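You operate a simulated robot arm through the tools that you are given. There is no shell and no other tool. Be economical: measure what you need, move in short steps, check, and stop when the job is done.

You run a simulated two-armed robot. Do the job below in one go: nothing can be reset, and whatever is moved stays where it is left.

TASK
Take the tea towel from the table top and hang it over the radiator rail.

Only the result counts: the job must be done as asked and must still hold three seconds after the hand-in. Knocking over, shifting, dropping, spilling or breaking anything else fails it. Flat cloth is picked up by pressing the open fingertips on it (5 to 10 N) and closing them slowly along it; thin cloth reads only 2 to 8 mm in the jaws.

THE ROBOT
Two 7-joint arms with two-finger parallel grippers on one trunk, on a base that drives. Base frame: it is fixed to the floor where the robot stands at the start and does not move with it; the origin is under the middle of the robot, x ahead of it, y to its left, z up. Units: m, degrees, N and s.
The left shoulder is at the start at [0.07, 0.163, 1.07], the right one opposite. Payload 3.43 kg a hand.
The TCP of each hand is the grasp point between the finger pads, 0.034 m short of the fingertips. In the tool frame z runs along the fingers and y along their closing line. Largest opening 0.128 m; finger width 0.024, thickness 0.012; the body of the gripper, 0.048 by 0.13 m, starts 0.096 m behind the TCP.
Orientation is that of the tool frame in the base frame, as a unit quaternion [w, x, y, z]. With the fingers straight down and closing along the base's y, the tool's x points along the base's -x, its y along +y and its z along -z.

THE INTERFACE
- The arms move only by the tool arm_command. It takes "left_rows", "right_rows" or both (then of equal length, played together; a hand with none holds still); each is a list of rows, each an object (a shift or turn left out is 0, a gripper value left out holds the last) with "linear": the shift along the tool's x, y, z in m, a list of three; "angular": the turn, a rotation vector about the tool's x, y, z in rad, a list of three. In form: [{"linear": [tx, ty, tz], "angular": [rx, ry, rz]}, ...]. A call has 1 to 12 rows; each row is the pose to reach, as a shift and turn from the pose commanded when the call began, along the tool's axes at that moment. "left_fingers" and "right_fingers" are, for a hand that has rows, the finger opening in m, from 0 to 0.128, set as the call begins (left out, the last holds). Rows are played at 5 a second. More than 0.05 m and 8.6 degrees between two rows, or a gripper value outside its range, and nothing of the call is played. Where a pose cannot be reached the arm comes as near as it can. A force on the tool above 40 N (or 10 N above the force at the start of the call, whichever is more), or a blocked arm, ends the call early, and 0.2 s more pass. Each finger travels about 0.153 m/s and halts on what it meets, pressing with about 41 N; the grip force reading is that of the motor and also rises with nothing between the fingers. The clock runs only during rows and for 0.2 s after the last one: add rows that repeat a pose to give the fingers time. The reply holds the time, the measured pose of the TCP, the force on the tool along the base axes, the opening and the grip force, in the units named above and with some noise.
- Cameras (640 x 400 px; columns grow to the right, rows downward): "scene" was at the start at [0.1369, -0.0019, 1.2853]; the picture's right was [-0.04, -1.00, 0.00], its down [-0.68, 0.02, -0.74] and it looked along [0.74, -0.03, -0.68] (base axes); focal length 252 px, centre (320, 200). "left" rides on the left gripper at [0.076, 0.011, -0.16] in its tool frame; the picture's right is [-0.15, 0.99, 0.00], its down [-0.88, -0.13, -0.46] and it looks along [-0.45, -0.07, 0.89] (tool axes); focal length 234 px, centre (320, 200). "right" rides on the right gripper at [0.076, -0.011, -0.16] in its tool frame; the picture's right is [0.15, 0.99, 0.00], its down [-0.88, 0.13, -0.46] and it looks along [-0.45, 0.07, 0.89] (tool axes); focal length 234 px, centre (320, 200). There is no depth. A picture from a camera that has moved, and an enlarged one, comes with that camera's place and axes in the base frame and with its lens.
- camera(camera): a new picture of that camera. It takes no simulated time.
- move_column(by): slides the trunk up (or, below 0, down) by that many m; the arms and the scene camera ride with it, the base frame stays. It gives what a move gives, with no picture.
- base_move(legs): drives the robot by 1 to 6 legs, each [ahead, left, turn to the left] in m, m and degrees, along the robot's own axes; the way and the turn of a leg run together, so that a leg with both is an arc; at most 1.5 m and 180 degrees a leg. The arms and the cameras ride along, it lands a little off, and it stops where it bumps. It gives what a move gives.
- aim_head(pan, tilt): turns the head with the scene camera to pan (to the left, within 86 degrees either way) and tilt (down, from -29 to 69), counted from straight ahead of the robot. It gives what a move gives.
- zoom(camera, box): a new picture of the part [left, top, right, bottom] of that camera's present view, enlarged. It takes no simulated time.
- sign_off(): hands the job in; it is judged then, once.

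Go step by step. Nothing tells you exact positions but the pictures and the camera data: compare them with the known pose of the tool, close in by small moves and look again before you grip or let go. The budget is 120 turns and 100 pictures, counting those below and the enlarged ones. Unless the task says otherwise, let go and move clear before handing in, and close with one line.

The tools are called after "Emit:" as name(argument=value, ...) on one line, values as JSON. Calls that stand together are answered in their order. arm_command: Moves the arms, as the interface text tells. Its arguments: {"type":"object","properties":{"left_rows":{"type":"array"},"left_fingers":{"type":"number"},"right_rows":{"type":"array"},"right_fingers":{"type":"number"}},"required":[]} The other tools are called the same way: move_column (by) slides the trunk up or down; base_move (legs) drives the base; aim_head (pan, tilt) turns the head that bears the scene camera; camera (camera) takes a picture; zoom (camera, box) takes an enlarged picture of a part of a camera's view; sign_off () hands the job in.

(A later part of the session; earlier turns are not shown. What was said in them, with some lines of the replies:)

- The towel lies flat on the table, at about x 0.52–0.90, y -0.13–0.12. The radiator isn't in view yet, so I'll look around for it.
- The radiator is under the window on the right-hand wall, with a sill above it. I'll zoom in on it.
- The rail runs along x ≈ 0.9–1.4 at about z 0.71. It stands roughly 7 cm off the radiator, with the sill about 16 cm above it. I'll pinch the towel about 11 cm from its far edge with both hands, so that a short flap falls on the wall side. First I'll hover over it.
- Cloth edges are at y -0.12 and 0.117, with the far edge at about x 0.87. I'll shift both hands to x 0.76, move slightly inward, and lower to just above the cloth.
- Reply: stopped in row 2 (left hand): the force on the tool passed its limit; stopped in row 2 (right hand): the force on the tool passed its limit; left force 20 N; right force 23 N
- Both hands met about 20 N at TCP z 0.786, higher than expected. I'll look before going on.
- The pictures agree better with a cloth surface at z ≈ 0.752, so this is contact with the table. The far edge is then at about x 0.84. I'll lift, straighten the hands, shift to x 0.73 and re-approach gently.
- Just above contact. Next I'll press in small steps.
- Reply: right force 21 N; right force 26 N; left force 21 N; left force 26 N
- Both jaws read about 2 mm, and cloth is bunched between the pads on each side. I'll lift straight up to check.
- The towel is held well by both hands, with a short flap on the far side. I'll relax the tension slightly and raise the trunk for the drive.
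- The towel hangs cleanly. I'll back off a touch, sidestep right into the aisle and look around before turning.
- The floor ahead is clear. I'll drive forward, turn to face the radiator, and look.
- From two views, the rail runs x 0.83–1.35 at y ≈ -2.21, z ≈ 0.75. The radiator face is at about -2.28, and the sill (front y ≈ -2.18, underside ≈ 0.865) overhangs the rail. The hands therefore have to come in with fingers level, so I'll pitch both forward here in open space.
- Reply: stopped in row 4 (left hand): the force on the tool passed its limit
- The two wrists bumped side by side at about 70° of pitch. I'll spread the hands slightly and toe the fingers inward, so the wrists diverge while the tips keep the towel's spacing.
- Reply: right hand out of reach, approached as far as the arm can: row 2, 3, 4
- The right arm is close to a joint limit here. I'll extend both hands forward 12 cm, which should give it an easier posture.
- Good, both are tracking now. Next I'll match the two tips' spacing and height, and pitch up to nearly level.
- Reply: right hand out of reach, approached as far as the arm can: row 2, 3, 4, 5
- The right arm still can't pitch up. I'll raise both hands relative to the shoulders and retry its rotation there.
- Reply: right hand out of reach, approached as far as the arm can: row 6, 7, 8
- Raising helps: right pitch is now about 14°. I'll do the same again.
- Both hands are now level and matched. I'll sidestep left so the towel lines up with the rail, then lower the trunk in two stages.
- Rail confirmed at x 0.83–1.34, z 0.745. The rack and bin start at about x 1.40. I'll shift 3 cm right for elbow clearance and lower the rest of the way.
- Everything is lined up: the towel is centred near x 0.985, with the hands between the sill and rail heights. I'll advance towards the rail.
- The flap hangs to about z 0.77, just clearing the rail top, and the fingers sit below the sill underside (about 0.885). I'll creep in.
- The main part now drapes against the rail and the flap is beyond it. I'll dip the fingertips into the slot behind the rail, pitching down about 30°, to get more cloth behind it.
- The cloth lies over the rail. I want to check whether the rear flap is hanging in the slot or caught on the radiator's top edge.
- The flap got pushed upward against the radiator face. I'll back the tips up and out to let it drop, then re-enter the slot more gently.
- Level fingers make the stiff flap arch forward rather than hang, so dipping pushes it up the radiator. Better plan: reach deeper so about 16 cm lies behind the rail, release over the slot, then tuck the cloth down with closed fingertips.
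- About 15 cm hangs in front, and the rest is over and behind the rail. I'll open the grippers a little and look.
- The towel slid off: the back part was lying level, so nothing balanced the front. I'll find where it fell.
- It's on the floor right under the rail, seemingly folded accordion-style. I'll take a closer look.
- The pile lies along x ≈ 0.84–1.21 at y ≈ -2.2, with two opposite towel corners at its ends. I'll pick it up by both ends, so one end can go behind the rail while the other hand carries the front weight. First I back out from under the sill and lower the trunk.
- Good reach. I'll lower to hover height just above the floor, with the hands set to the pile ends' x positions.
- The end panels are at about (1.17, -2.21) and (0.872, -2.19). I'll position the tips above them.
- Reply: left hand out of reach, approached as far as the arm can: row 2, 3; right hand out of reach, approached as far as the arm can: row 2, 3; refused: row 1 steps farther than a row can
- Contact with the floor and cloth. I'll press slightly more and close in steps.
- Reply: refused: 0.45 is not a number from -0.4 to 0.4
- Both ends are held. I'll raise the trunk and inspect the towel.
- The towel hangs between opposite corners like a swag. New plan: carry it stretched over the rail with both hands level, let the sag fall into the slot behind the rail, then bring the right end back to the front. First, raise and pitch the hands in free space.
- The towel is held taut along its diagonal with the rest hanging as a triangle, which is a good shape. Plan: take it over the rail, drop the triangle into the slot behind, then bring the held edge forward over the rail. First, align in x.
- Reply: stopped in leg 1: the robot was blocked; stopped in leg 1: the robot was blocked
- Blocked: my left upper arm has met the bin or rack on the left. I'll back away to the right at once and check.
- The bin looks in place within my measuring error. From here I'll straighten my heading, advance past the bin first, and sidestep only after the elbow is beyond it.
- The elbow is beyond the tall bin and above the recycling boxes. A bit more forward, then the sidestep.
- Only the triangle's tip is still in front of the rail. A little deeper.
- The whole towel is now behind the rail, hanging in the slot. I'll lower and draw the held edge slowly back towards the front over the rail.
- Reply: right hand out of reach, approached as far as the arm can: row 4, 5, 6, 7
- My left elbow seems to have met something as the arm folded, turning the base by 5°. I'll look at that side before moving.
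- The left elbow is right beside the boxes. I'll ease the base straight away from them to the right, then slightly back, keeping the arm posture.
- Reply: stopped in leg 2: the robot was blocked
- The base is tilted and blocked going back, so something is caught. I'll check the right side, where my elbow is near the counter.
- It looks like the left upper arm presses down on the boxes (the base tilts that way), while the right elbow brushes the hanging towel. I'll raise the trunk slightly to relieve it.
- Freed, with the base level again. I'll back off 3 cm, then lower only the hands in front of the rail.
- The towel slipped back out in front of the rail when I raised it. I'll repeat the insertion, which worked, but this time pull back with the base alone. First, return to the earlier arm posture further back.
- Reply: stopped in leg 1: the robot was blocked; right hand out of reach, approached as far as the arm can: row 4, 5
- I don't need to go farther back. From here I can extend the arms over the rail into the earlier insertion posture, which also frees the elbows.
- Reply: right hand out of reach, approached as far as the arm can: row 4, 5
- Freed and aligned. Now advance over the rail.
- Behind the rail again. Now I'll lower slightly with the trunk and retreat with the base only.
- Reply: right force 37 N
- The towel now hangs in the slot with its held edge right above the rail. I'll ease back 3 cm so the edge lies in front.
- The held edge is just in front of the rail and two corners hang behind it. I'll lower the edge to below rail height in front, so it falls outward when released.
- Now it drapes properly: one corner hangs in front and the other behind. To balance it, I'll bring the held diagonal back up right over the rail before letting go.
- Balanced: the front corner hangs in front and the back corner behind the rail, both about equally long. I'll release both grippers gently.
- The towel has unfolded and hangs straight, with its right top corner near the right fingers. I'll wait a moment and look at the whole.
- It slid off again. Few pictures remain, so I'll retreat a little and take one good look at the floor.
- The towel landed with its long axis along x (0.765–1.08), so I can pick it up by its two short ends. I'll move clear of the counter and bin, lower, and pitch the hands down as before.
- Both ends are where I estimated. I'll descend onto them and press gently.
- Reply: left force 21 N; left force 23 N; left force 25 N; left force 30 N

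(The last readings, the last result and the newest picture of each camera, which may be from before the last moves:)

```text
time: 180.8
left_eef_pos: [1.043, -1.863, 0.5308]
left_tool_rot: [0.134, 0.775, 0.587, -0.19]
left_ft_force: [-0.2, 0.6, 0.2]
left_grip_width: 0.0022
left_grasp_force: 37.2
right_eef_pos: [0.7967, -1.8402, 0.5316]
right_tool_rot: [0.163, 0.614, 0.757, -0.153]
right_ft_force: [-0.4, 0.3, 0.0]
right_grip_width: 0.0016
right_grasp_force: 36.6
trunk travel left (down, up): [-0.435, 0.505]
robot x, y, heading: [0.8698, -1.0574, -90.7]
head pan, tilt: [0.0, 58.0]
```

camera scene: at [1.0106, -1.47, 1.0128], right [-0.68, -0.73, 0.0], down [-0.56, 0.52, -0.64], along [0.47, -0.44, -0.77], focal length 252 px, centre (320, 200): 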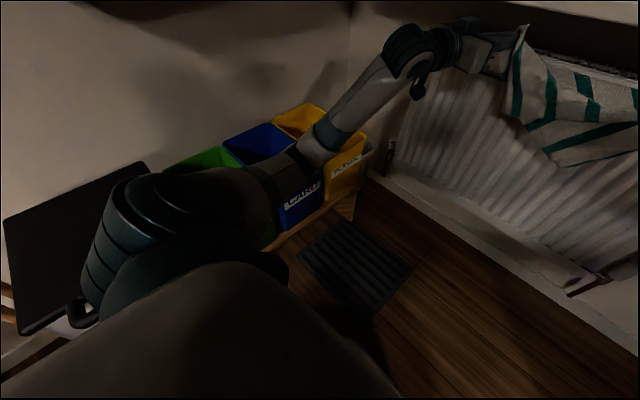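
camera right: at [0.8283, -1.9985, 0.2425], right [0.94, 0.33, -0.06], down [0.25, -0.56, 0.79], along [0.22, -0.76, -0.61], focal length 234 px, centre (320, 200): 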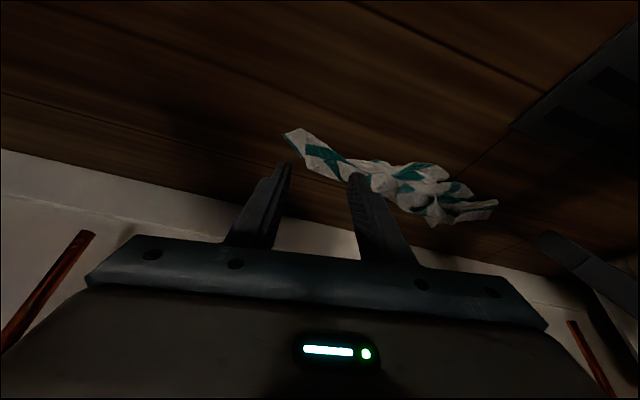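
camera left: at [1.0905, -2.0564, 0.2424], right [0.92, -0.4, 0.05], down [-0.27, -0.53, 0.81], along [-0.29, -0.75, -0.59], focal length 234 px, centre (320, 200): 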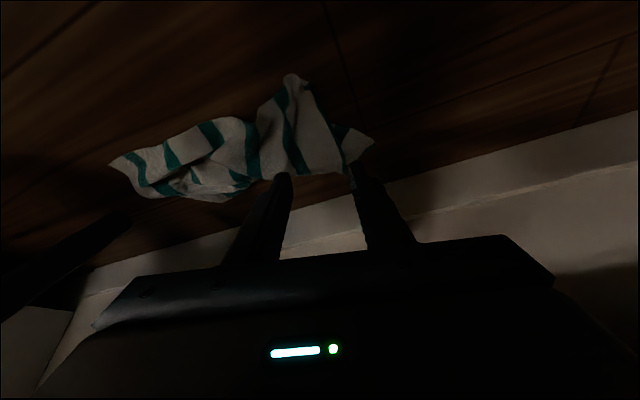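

Emit:
arm_command(left_rows=[{"linear": [-0.0173, 0.0058, -0.038], "angular": [0, -0.09, 0]}, {"linear": [-0.0345, 0.0115, -0.0763], "angular": [0, -0.18, 0]}, {"linear": [-0.0518, 0.0173, -0.1145], "angular": [0, -0.27, 0]}, {"linear": [-0.069, 0.023, -0.1526], "angular": [0, -0.36, 0]}, {"linear": [-0.0863, 0.0288, -0.1908], "angular": [0, -0.45, 0]}, {"linear": [-0.1035, 0.0346, -0.2289], "angular": [0, -0.53, 0]}, {"linear": [-0.1035, 0.0346, -0.2289], "angular": [0, -0.53, 0]}], right_rows=[{"linear": [-0.0215, -0.002, -0.036], "angular": [0, -0.09, 0]}, {"linear": [-0.043, -0.004, -0.072], "angular": [0, -0.18, 0]}, {"linear": [-0.0645, -0.006, -0.108], "angular": [0, -0.27, 0]}, {"linear": [-0.086, -0.008, -0.144], "angular": [0, -0.36, 0]}, {"linear": [-0.1075, -0.0105, -0.18], "angular": [0, -0.45, 0]}, {"linear": [-0.129, -0.0126, -0.2156], "angular": [0, -0.53, 0]}, {"linear": [-0.129, -0.0126, -0.2156], "angular": [0, -0.53, 0]}])

```text
time: 182.4
left_eef_pos: [1.0802, -1.8604, 0.7832]
left_tool_rot: [0.283, 0.698, 0.531, -0.387]
left_ft_force: [-9.8, 0.0, 0.0]
left_grip_width: 0.0025
left_grasp_force: 37.7
right_eef_pos: [0.799, -1.8612, 0.7867]
right_tool_rot: [0.356, 0.552, 0.688, -0.308]
right_ft_force: [8.8, 0.8, -1.1]
right_grip_width: 0.0018
right_grasp_force: 36.7
trunk travel left (down, up): [-0.435, 0.505]
robot x, y, heading: [0.8617, -1.054, -90.6]
head pan, tilt: [0.0, 58.0]
```

Tension confirms both ends are held. I'll continue raising to level posture with slightly less stretch, then set the trunk height for insertion.

Emit:
arm_command(left_rows=[{"linear": [-0.0338, -0.0018, -0.0212], "angular": [0, -0.085, 0]}, {"linear": [-0.0676, -0.0035, -0.0425], "angular": [0, -0.17, 0]}, {"linear": [-0.1014, -0.0053, -0.0637], "angular": [0, -0.255, 0]}, {"linear": [-0.1352, -0.007, -0.085], "angular": [0, -0.34, 0]}, {"linear": [-0.169, -0.0088, -0.1062], "angular": [0, -0.42, 0]}, {"linear": [-0.2028, -0.0105, -0.1274], "angular": [0, -0.5, 0]}, {"linear": [-0.2028, -0.0105, -0.1274], "angular": [0, -0.5, 0]}], right_rows=[{"linear": [-0.0332, -0.0012, -0.0222], "angular": [0, -0.085, 0]}, {"linear": [-0.0664, -0.0025, -0.0445], "angular": [0, -0.17, 0]}, {"linear": [-0.0996, -0.0037, -0.0667], "angular": [0, -0.255, 0]}, {"linear": [-0.1328, -0.005, -0.089], "angular": [0, -0.34, 0]}, {"linear": [-0.166, -0.0062, -0.1112], "angular": [0, -0.41, 0]}, {"linear": [-0.1992, -0.0074, -0.1334], "angular": [0, -0.48, 0]}, {"linear": [-0.1992, -0.0074, -0.1334], "angular": [0, -0.48, 0]}])

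Emit:
move_column(by=-0.2)

```text
time: 184.1
left_eef_pos: [1.0777, -1.8611, 1.022]
left_tool_rot: [0.406, 0.58, 0.444, -0.548]
left_ft_force: [-7.5, -1.0, 1.1]
left_grip_width: 0.0024
left_grasp_force: 37.5
right_eef_pos: [0.7943, -1.8632, 1.0212]
right_tool_rot: [0.509, 0.463, 0.584, -0.431]
right_ft_force: [5.9, 0.1, -0.9]
right_grip_width: 0.0014
right_grasp_force: 36.7
trunk travel left (down, up): [-0.435, 0.505]
robot x, y, heading: [0.8641, -1.0558, -90.8]
head pan, tilt: [0.0, 58.0]
```

```text
time: 186.2
left_eef_pos: [1.0784, -1.8607, 0.8242]
left_tool_rot: [0.406, 0.581, 0.444, -0.548]
left_ft_force: [-6.5, 0.4, 1.0]
left_grip_width: 0.0023
left_grasp_force: 37.3
right_eef_pos: [0.7957, -1.8607, 0.8242]
right_tool_rot: [0.509, 0.463, 0.584, -0.431]
right_ft_force: [6.1, 1.1, -0.7]
right_grip_width: 0.0015
right_grasp_force: 36.7
trunk travel left (down, up): [-0.235, 0.705]
robot x, y, heading: [0.867, -1.0598, -90.9]
head pan, tilt: [0.0, 58.0]
```

Now the known path: forward past the bin, sidestep, then in over the rail.

Emit:
base_move(legs=[[0, 0, 0.8], [0.21, 0, 0], [0, 0.06, 0]])

Emit:
base_move(legs=[[0.15, 0, 0]])

```text
time: 188.7
left_eef_pos: [1.149, -2.0615, 0.8216]
left_tool_rot: [0.409, 0.578, 0.449, -0.545]
left_ft_force: [-6.4, 0.3, 0.1]
left_grip_width: 0.0024
left_grasp_force: 37.1
right_eef_pos: [0.8667, -2.066, 0.8231]
right_tool_rot: [0.512, 0.458, 0.589, -0.426]
right_ft_force: [7.8, 0.5, -0.7]
right_grip_width: 0.0018
right_grasp_force: 37.3
trunk travel left (down, up): [-0.235, 0.705]
robot x, y, heading: [0.9252, -1.2586, -89.9]
head pan, tilt: [0.0, 58.0]
```

```text
time: 190.1
left_eef_pos: [1.1527, -2.2176, 0.8219]
left_tool_rot: [0.411, 0.577, 0.451, -0.543]
left_ft_force: [-6.0, 0.1, -0.2]
left_grip_width: 0.0026
left_grasp_force: 36.6
right_eef_pos: [0.8698, -2.2241, 0.8226]
right_tool_rot: [0.512, 0.458, 0.589, -0.425]
right_ft_force: [6.1, 0.2, -0.3]
right_grip_width: 0.0022
right_grasp_force: 36.8
trunk travel left (down, up): [-0.235, 0.705]
robot x, y, heading: [0.9257, -1.4149, -89.5]
head pan, tilt: [0.0, 58.0]
```

Emit:
base_move(legs=[[0.075, 0, 0]])

Emit:
base_move(legs=[[-0.055, 0, 0]])

Emit:
move_column(by=-0.03)

Emit:
base_move(legs=[[-0.106, 0, 0]])

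Emit:
move_column(by=-0.06)

```text
time: 191.2
left_eef_pos: [1.153, -2.2924, 0.8215]
left_tool_rot: [0.41, 0.578, 0.45, -0.544]
left_ft_force: [-6.6, -0.6, 0.5]
left_grip_width: 0.0028
left_grasp_force: 37.1
right_eef_pos: [0.8706, -2.2978, 0.8225]
right_tool_rot: [0.513, 0.458, 0.589, -0.425]
right_ft_force: [6.0, -0.9, -0.5]
right_grip_width: 0.002
right_grasp_force: 36.6
trunk travel left (down, up): [-0.235, 0.705]
robot x, y, heading: [0.9275, -1.492, -89.6]
head pan, tilt: [0.0, 58.0]
```

```text
time: 192.1
left_eef_pos: [1.1517, -2.2347, 0.8221]
left_tool_rot: [0.412, 0.576, 0.451, -0.543]
left_ft_force: [-5.2, -0.4, 0.0]
left_grip_width: 0.0024
left_grasp_force: 37.4
right_eef_pos: [0.8715, -2.2425, 0.8218]
right_tool_rot: [0.513, 0.457, 0.589, -0.425]
right_ft_force: [5.5, -0.3, -0.2]
right_grip_width: 0.0017
right_grasp_force: 36.5
trunk travel left (down, up): [-0.235, 0.705]
robot x, y, heading: [0.9229, -1.4395, -89.8]
head pan, tilt: [0.0, 58.0]
```

```text
time: 192.9
left_eef_pos: [1.1519, -2.2353, 0.7924]
left_tool_rot: [0.412, 0.576, 0.45, -0.544]
left_ft_force: [-3.8, -0.3, 0.1]
left_grip_width: 0.0026
left_grasp_force: 37.4
right_eef_pos: [0.8714, -2.2415, 0.7928]
right_tool_rot: [0.514, 0.456, 0.589, -0.425]
right_ft_force: [3.3, 0.8, -0.3]
right_grip_width: 0.0015
right_grasp_force: 36.7
trunk travel left (down, up): [-0.205, 0.735]
robot x, y, heading: [0.9266, -1.4381, -89.5]
head pan, tilt: [0.0, 58.0]
```

```text
time: 194.0
left_eef_pos: [1.1508, -2.1282, 0.7916]
left_tool_rot: [0.411, 0.577, 0.45, -0.544]
left_ft_force: [-4.8, -0.9, -0.2]
left_grip_width: 0.0022
left_grasp_force: 37.2
right_eef_pos: [0.8702, -2.1345, 0.7929]
right_tool_rot: [0.513, 0.457, 0.589, -0.426]
right_ft_force: [5.2, -0.1, 0.1]
right_grip_width: 0.0019
right_grasp_force: 37.3
trunk travel left (down, up): [-0.205, 0.735]
robot x, y, heading: [0.9248, -1.3321, -89.6]
head pan, tilt: [0.0, 58.0]
```

```text
time: 195.0
left_eef_pos: [1.1498, -2.1289, 0.7324]
left_tool_rot: [0.411, 0.577, 0.45, -0.544]
left_ft_force: [-4.5, 0.1, 1.3]
left_grip_width: 0.0025
left_grasp_force: 37.4
right_eef_pos: [0.871, -2.1344, 0.7333]
right_tool_rot: [0.514, 0.457, 0.588, -0.426]
right_ft_force: [3.9, 0.7, 0.7]
right_grip_width: 0.0018
right_grasp_force: 36.4
trunk travel left (down, up): [-0.145, 0.795]
robot x, y, heading: [0.927, -1.3277, -89.7]
head pan, tilt: [0.0, 58.0]
```

Emit:
move_column(by=0.042)

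Emit:
base_move(legs=[[0.04, 0, 0]])

Emit:
aim_head(pan=0, tilt=32)

Emit:
zoom(camera="scene", box=[190, 80, 382, 200])

```text
time: 195.9
left_eef_pos: [1.1513, -2.1289, 0.7736]
left_tool_rot: [0.41, 0.578, 0.449, -0.544]
left_ft_force: [-4.5, -1.0, -0.2]
left_grip_width: 0.0024
left_grasp_force: 37.3
right_eef_pos: [0.8706, -2.1363, 0.7743]
right_tool_rot: [0.513, 0.457, 0.589, -0.426]
right_ft_force: [5.4, -0.4, -0.3]
right_grip_width: 0.0019
right_grasp_force: 36.8
trunk travel left (down, up): [-0.187, 0.753]
robot x, y, heading: [0.9267, -1.3282, -89.6]
head pan, tilt: [0.0, 58.0]
```

```text
time: 196.8
left_eef_pos: [1.1496, -2.1684, 0.7741]
left_tool_rot: [0.41, 0.577, 0.45, -0.544]
left_ft_force: [-4.4, -1.2, 0.1]
left_grip_width: 0.0027
left_grasp_force: 37.6
right_eef_pos: [0.8708, -2.1751, 0.7742]
right_tool_rot: [0.513, 0.457, 0.589, -0.425]
right_ft_force: [4.2, -0.9, -0.5]
right_grip_width: 0.0017
right_grasp_force: 37.1
trunk travel left (down, up): [-0.187, 0.753]
robot x, y, heading: [0.9238, -1.3676, -89.7]
head pan, tilt: [0.0, 58.0]
```

```text
time: 197.7
left_eef_pos: [1.1497, -2.1675, 0.775]
left_tool_rot: [0.41, 0.577, 0.449, -0.545]
left_ft_force: [-4.4, -0.6, 0.3]
left_grip_width: 0.0025
left_grasp_force: 37.4
right_eef_pos: [0.8705, -2.174, 0.7739]
right_tool_rot: [0.513, 0.457, 0.589, -0.425]
right_ft_force: [3.8, -1.2, -0.7]
right_grip_width: 0.0018
right_grasp_force: 36.5
trunk travel left (down, up): [-0.187, 0.753]
robot x, y, heading: [0.9277, -1.3698, -89.9]
head pan, tilt: [0.0, 32.0]
```

```text
3.33 times, centred on (286, 140) of scene
camera zoom: at [0.9288, -1.5076, 0.938], right [-1.0, -0.01, 0.0], down [0.0, 0.53, -0.85], along [0.0, -0.85, -0.53], focal length 838 px, centre (433, 400)
```

zoom: 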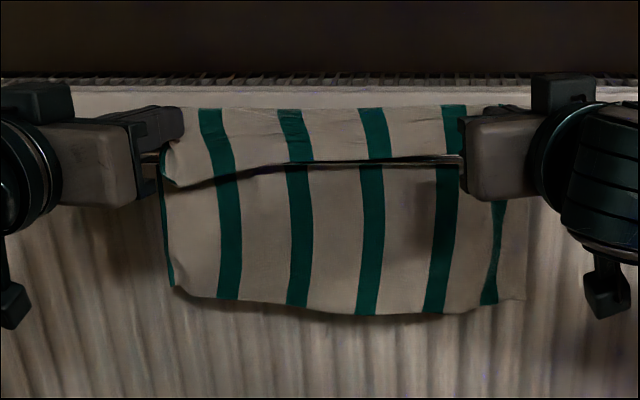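

This view is decisive: from the held line the front flap is about 5 cm and the back about 19 cm. I need to draw the line about 7 cm further over the front to balance it at roughly 12/12, so I'll do that with the base and trunk.

Emit:
base_move(legs=[[-0.057, 0, 0]])

Emit:
move_column(by=-0.046)

```text
time: 198.6
left_eef_pos: [1.1507, -2.1099, 0.7749]
left_tool_rot: [0.411, 0.577, 0.449, -0.545]
left_ft_force: [-4.6, 0.2, 0.5]
left_grip_width: 0.0025
left_grasp_force: 36.9
right_eef_pos: [0.8697, -2.1158, 0.7736]
right_tool_rot: [0.514, 0.456, 0.589, -0.425]
right_ft_force: [4.8, -0.4, -0.3]
right_grip_width: 0.0016
right_grasp_force: 37.0
trunk travel left (down, up): [-0.187, 0.753]
robot x, y, heading: [0.9241, -1.3098, -89.8]
head pan, tilt: [0.0, 32.0]
```

```text
time: 199.5
left_eef_pos: [1.1497, -2.1097, 0.7288]
left_tool_rot: [0.41, 0.577, 0.449, -0.545]
left_ft_force: [-4.6, -0.2, 0.1]
left_grip_width: 0.0024
left_grasp_force: 37.7
right_eef_pos: [0.8706, -2.1171, 0.7284]
right_tool_rot: [0.514, 0.456, 0.589, -0.425]
right_ft_force: [4.1, -0.8, -0.1]
right_grip_width: 0.0018
right_grasp_force: 36.6
trunk travel left (down, up): [-0.141, 0.799]
robot x, y, heading: [0.9222, -1.3089, -89.5]
head pan, tilt: [0.0, 32.0]
```

Heading is steady. I'll settle the line closer to where it will hang (lower and slightly in), to minimise swing on release.

Emit:
move_column(by=-0.03)

Emit:
base_move(legs=[[0.028, 0, 0]])

```text
time: 200.2
left_eef_pos: [1.15, -2.1102, 0.6991]
left_tool_rot: [0.411, 0.577, 0.45, -0.544]
left_ft_force: [-3.7, 0.3, 0.6]
left_grip_width: 0.0025
left_grasp_force: 37.1
right_eef_pos: [0.8698, -2.1159, 0.6981]
right_tool_rot: [0.514, 0.456, 0.589, -0.426]
right_ft_force: [4.7, 0.1, -0.7]
right_grip_width: 0.0017
right_grasp_force: 36.2
trunk travel left (down, up): [-0.111, 0.829]
robot x, y, heading: [0.9229, -1.3112, -89.6]
head pan, tilt: [0.0, 32.0]
```

```text
time: 201.1
left_eef_pos: [1.1525, -2.138, 0.6994]
left_tool_rot: [0.41, 0.577, 0.449, -0.544]
left_ft_force: [-3.9, 0.5, 0.7]
left_grip_width: 0.0025
left_grasp_force: 37.6
right_eef_pos: [0.8715, -2.1438, 0.6991]
right_tool_rot: [0.513, 0.457, 0.59, -0.425]
right_ft_force: [4.5, 0.1, -0.5]
right_grip_width: 0.002
right_grasp_force: 37.0
trunk travel left (down, up): [-0.111, 0.829]
robot x, y, heading: [0.9236, -1.3387, -89.4]
head pan, tilt: [0.0, 32.0]
```

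Emit:
arm_command(left_rows=[{"linear": [0, -0.004, 0]}, {"linear": [0, -0.007, 0]}, {"linear": [0, -0.007, 0]}])

Emit:
arm_command(left_rows=[{}, {}, {}, {}], right_rows=[{}, {}, {}, {}], left_fingers=0.03, right_fingers=0.03)

Emit:
base_move(legs=[[-0.04, 0, 0]])

Emit:
base_move(legs=[[-0.06, 0, 0]])

```text
time: 201.9
left_eef_pos: [1.1446, -2.1346, 0.699]
left_tool_rot: [0.41, 0.578, 0.449, -0.544]
left_ft_force: [0.2, -0.9, -0.2]
left_grip_width: 0.0025
left_grasp_force: 37.5
right_eef_pos: [0.8715, -2.1459, 0.6982]
right_tool_rot: [0.513, 0.457, 0.589, -0.425]
right_ft_force: [0.3, -0.1, 0.0]
right_grip_width: 0.0019
right_grasp_force: 36.5
trunk travel left (down, up): [-0.111, 0.829]
robot x, y, heading: [0.9275, -1.3396, -89.7]
head pan, tilt: [0.0, 32.0]
```

```text
time: 202.9
left_eef_pos: [1.1445, -2.1358, 0.6982]
left_tool_rot: [0.41, 0.577, 0.449, -0.545]
left_ft_force: [1.2, -0.5, -0.5]
left_grip_width: 0.0301
left_grasp_force: 0.0
right_eef_pos: [0.8706, -2.144, 0.6979]
right_tool_rot: [0.512, 0.458, 0.589, -0.426]
right_ft_force: [-0.2, -0.8, 1.1]
right_grip_width: 0.0299
right_grasp_force: 0.1
trunk travel left (down, up): [-0.111, 0.829]
robot x, y, heading: [0.9251, -1.3383, -89.6]
head pan, tilt: [0.0, 32.0]
```

```text
time: 203.8
left_eef_pos: [1.1435, -2.0954, 0.699]
left_tool_rot: [0.411, 0.577, 0.449, -0.545]
left_ft_force: [-0.7, 0.3, 0.6]
left_grip_width: 0.0303
left_grasp_force: 0.0
right_eef_pos: [0.8711, -2.105, 0.6984]
right_tool_rot: [0.513, 0.456, 0.59, -0.425]
right_ft_force: [-0.3, 0.4, 0.1]
right_grip_width: 0.0299
right_grasp_force: 0.1
trunk travel left (down, up): [-0.111, 0.829]
robot x, y, heading: [0.9265, -1.298, -89.7]
head pan, tilt: [0.0, 32.0]
```

```text
time: 204.7
left_eef_pos: [1.1444, -2.0347, 0.7]
left_tool_rot: [0.411, 0.576, 0.45, -0.544]
left_ft_force: [0.2, -1.0, 0.1]
left_grip_width: 0.03
left_grasp_force: 0.1
right_eef_pos: [0.8702, -2.0434, 0.6992]
right_tool_rot: [0.514, 0.456, 0.589, -0.425]
right_ft_force: [-0.8, -0.9, -0.1]
right_grip_width: 0.0299
right_grasp_force: 0.1
trunk travel left (down, up): [-0.111, 0.829]
robot x, y, heading: [0.9235, -1.244, -89.9]
head pan, tilt: [0.0, 32.0]
```

Released and clear. I'll try for one more picture, in case any remain.

Emit:
camera(camera="scene")

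```text
refused: no pictures are left
```

I have no pictures left, so I can't check the towel from here. The hands are open and clear of it, and probing by touch could knock it off, so I'm handing in.

Emit:
sign_off()

```text
The job is handed in.
```

I released the towel over the radiator rail with an estimated 12 cm hanging on each side and moved both hands clear, but I had no pictures left to check that it stayed up. It slid off the rail to the floor twice before this attempt. On the way, my left arm bumped the bin and boxes, and my right elbow brushed the towel on the counter. I saw no clear shift in the bin after the first bump, but I didn't check the boxes or that towel.
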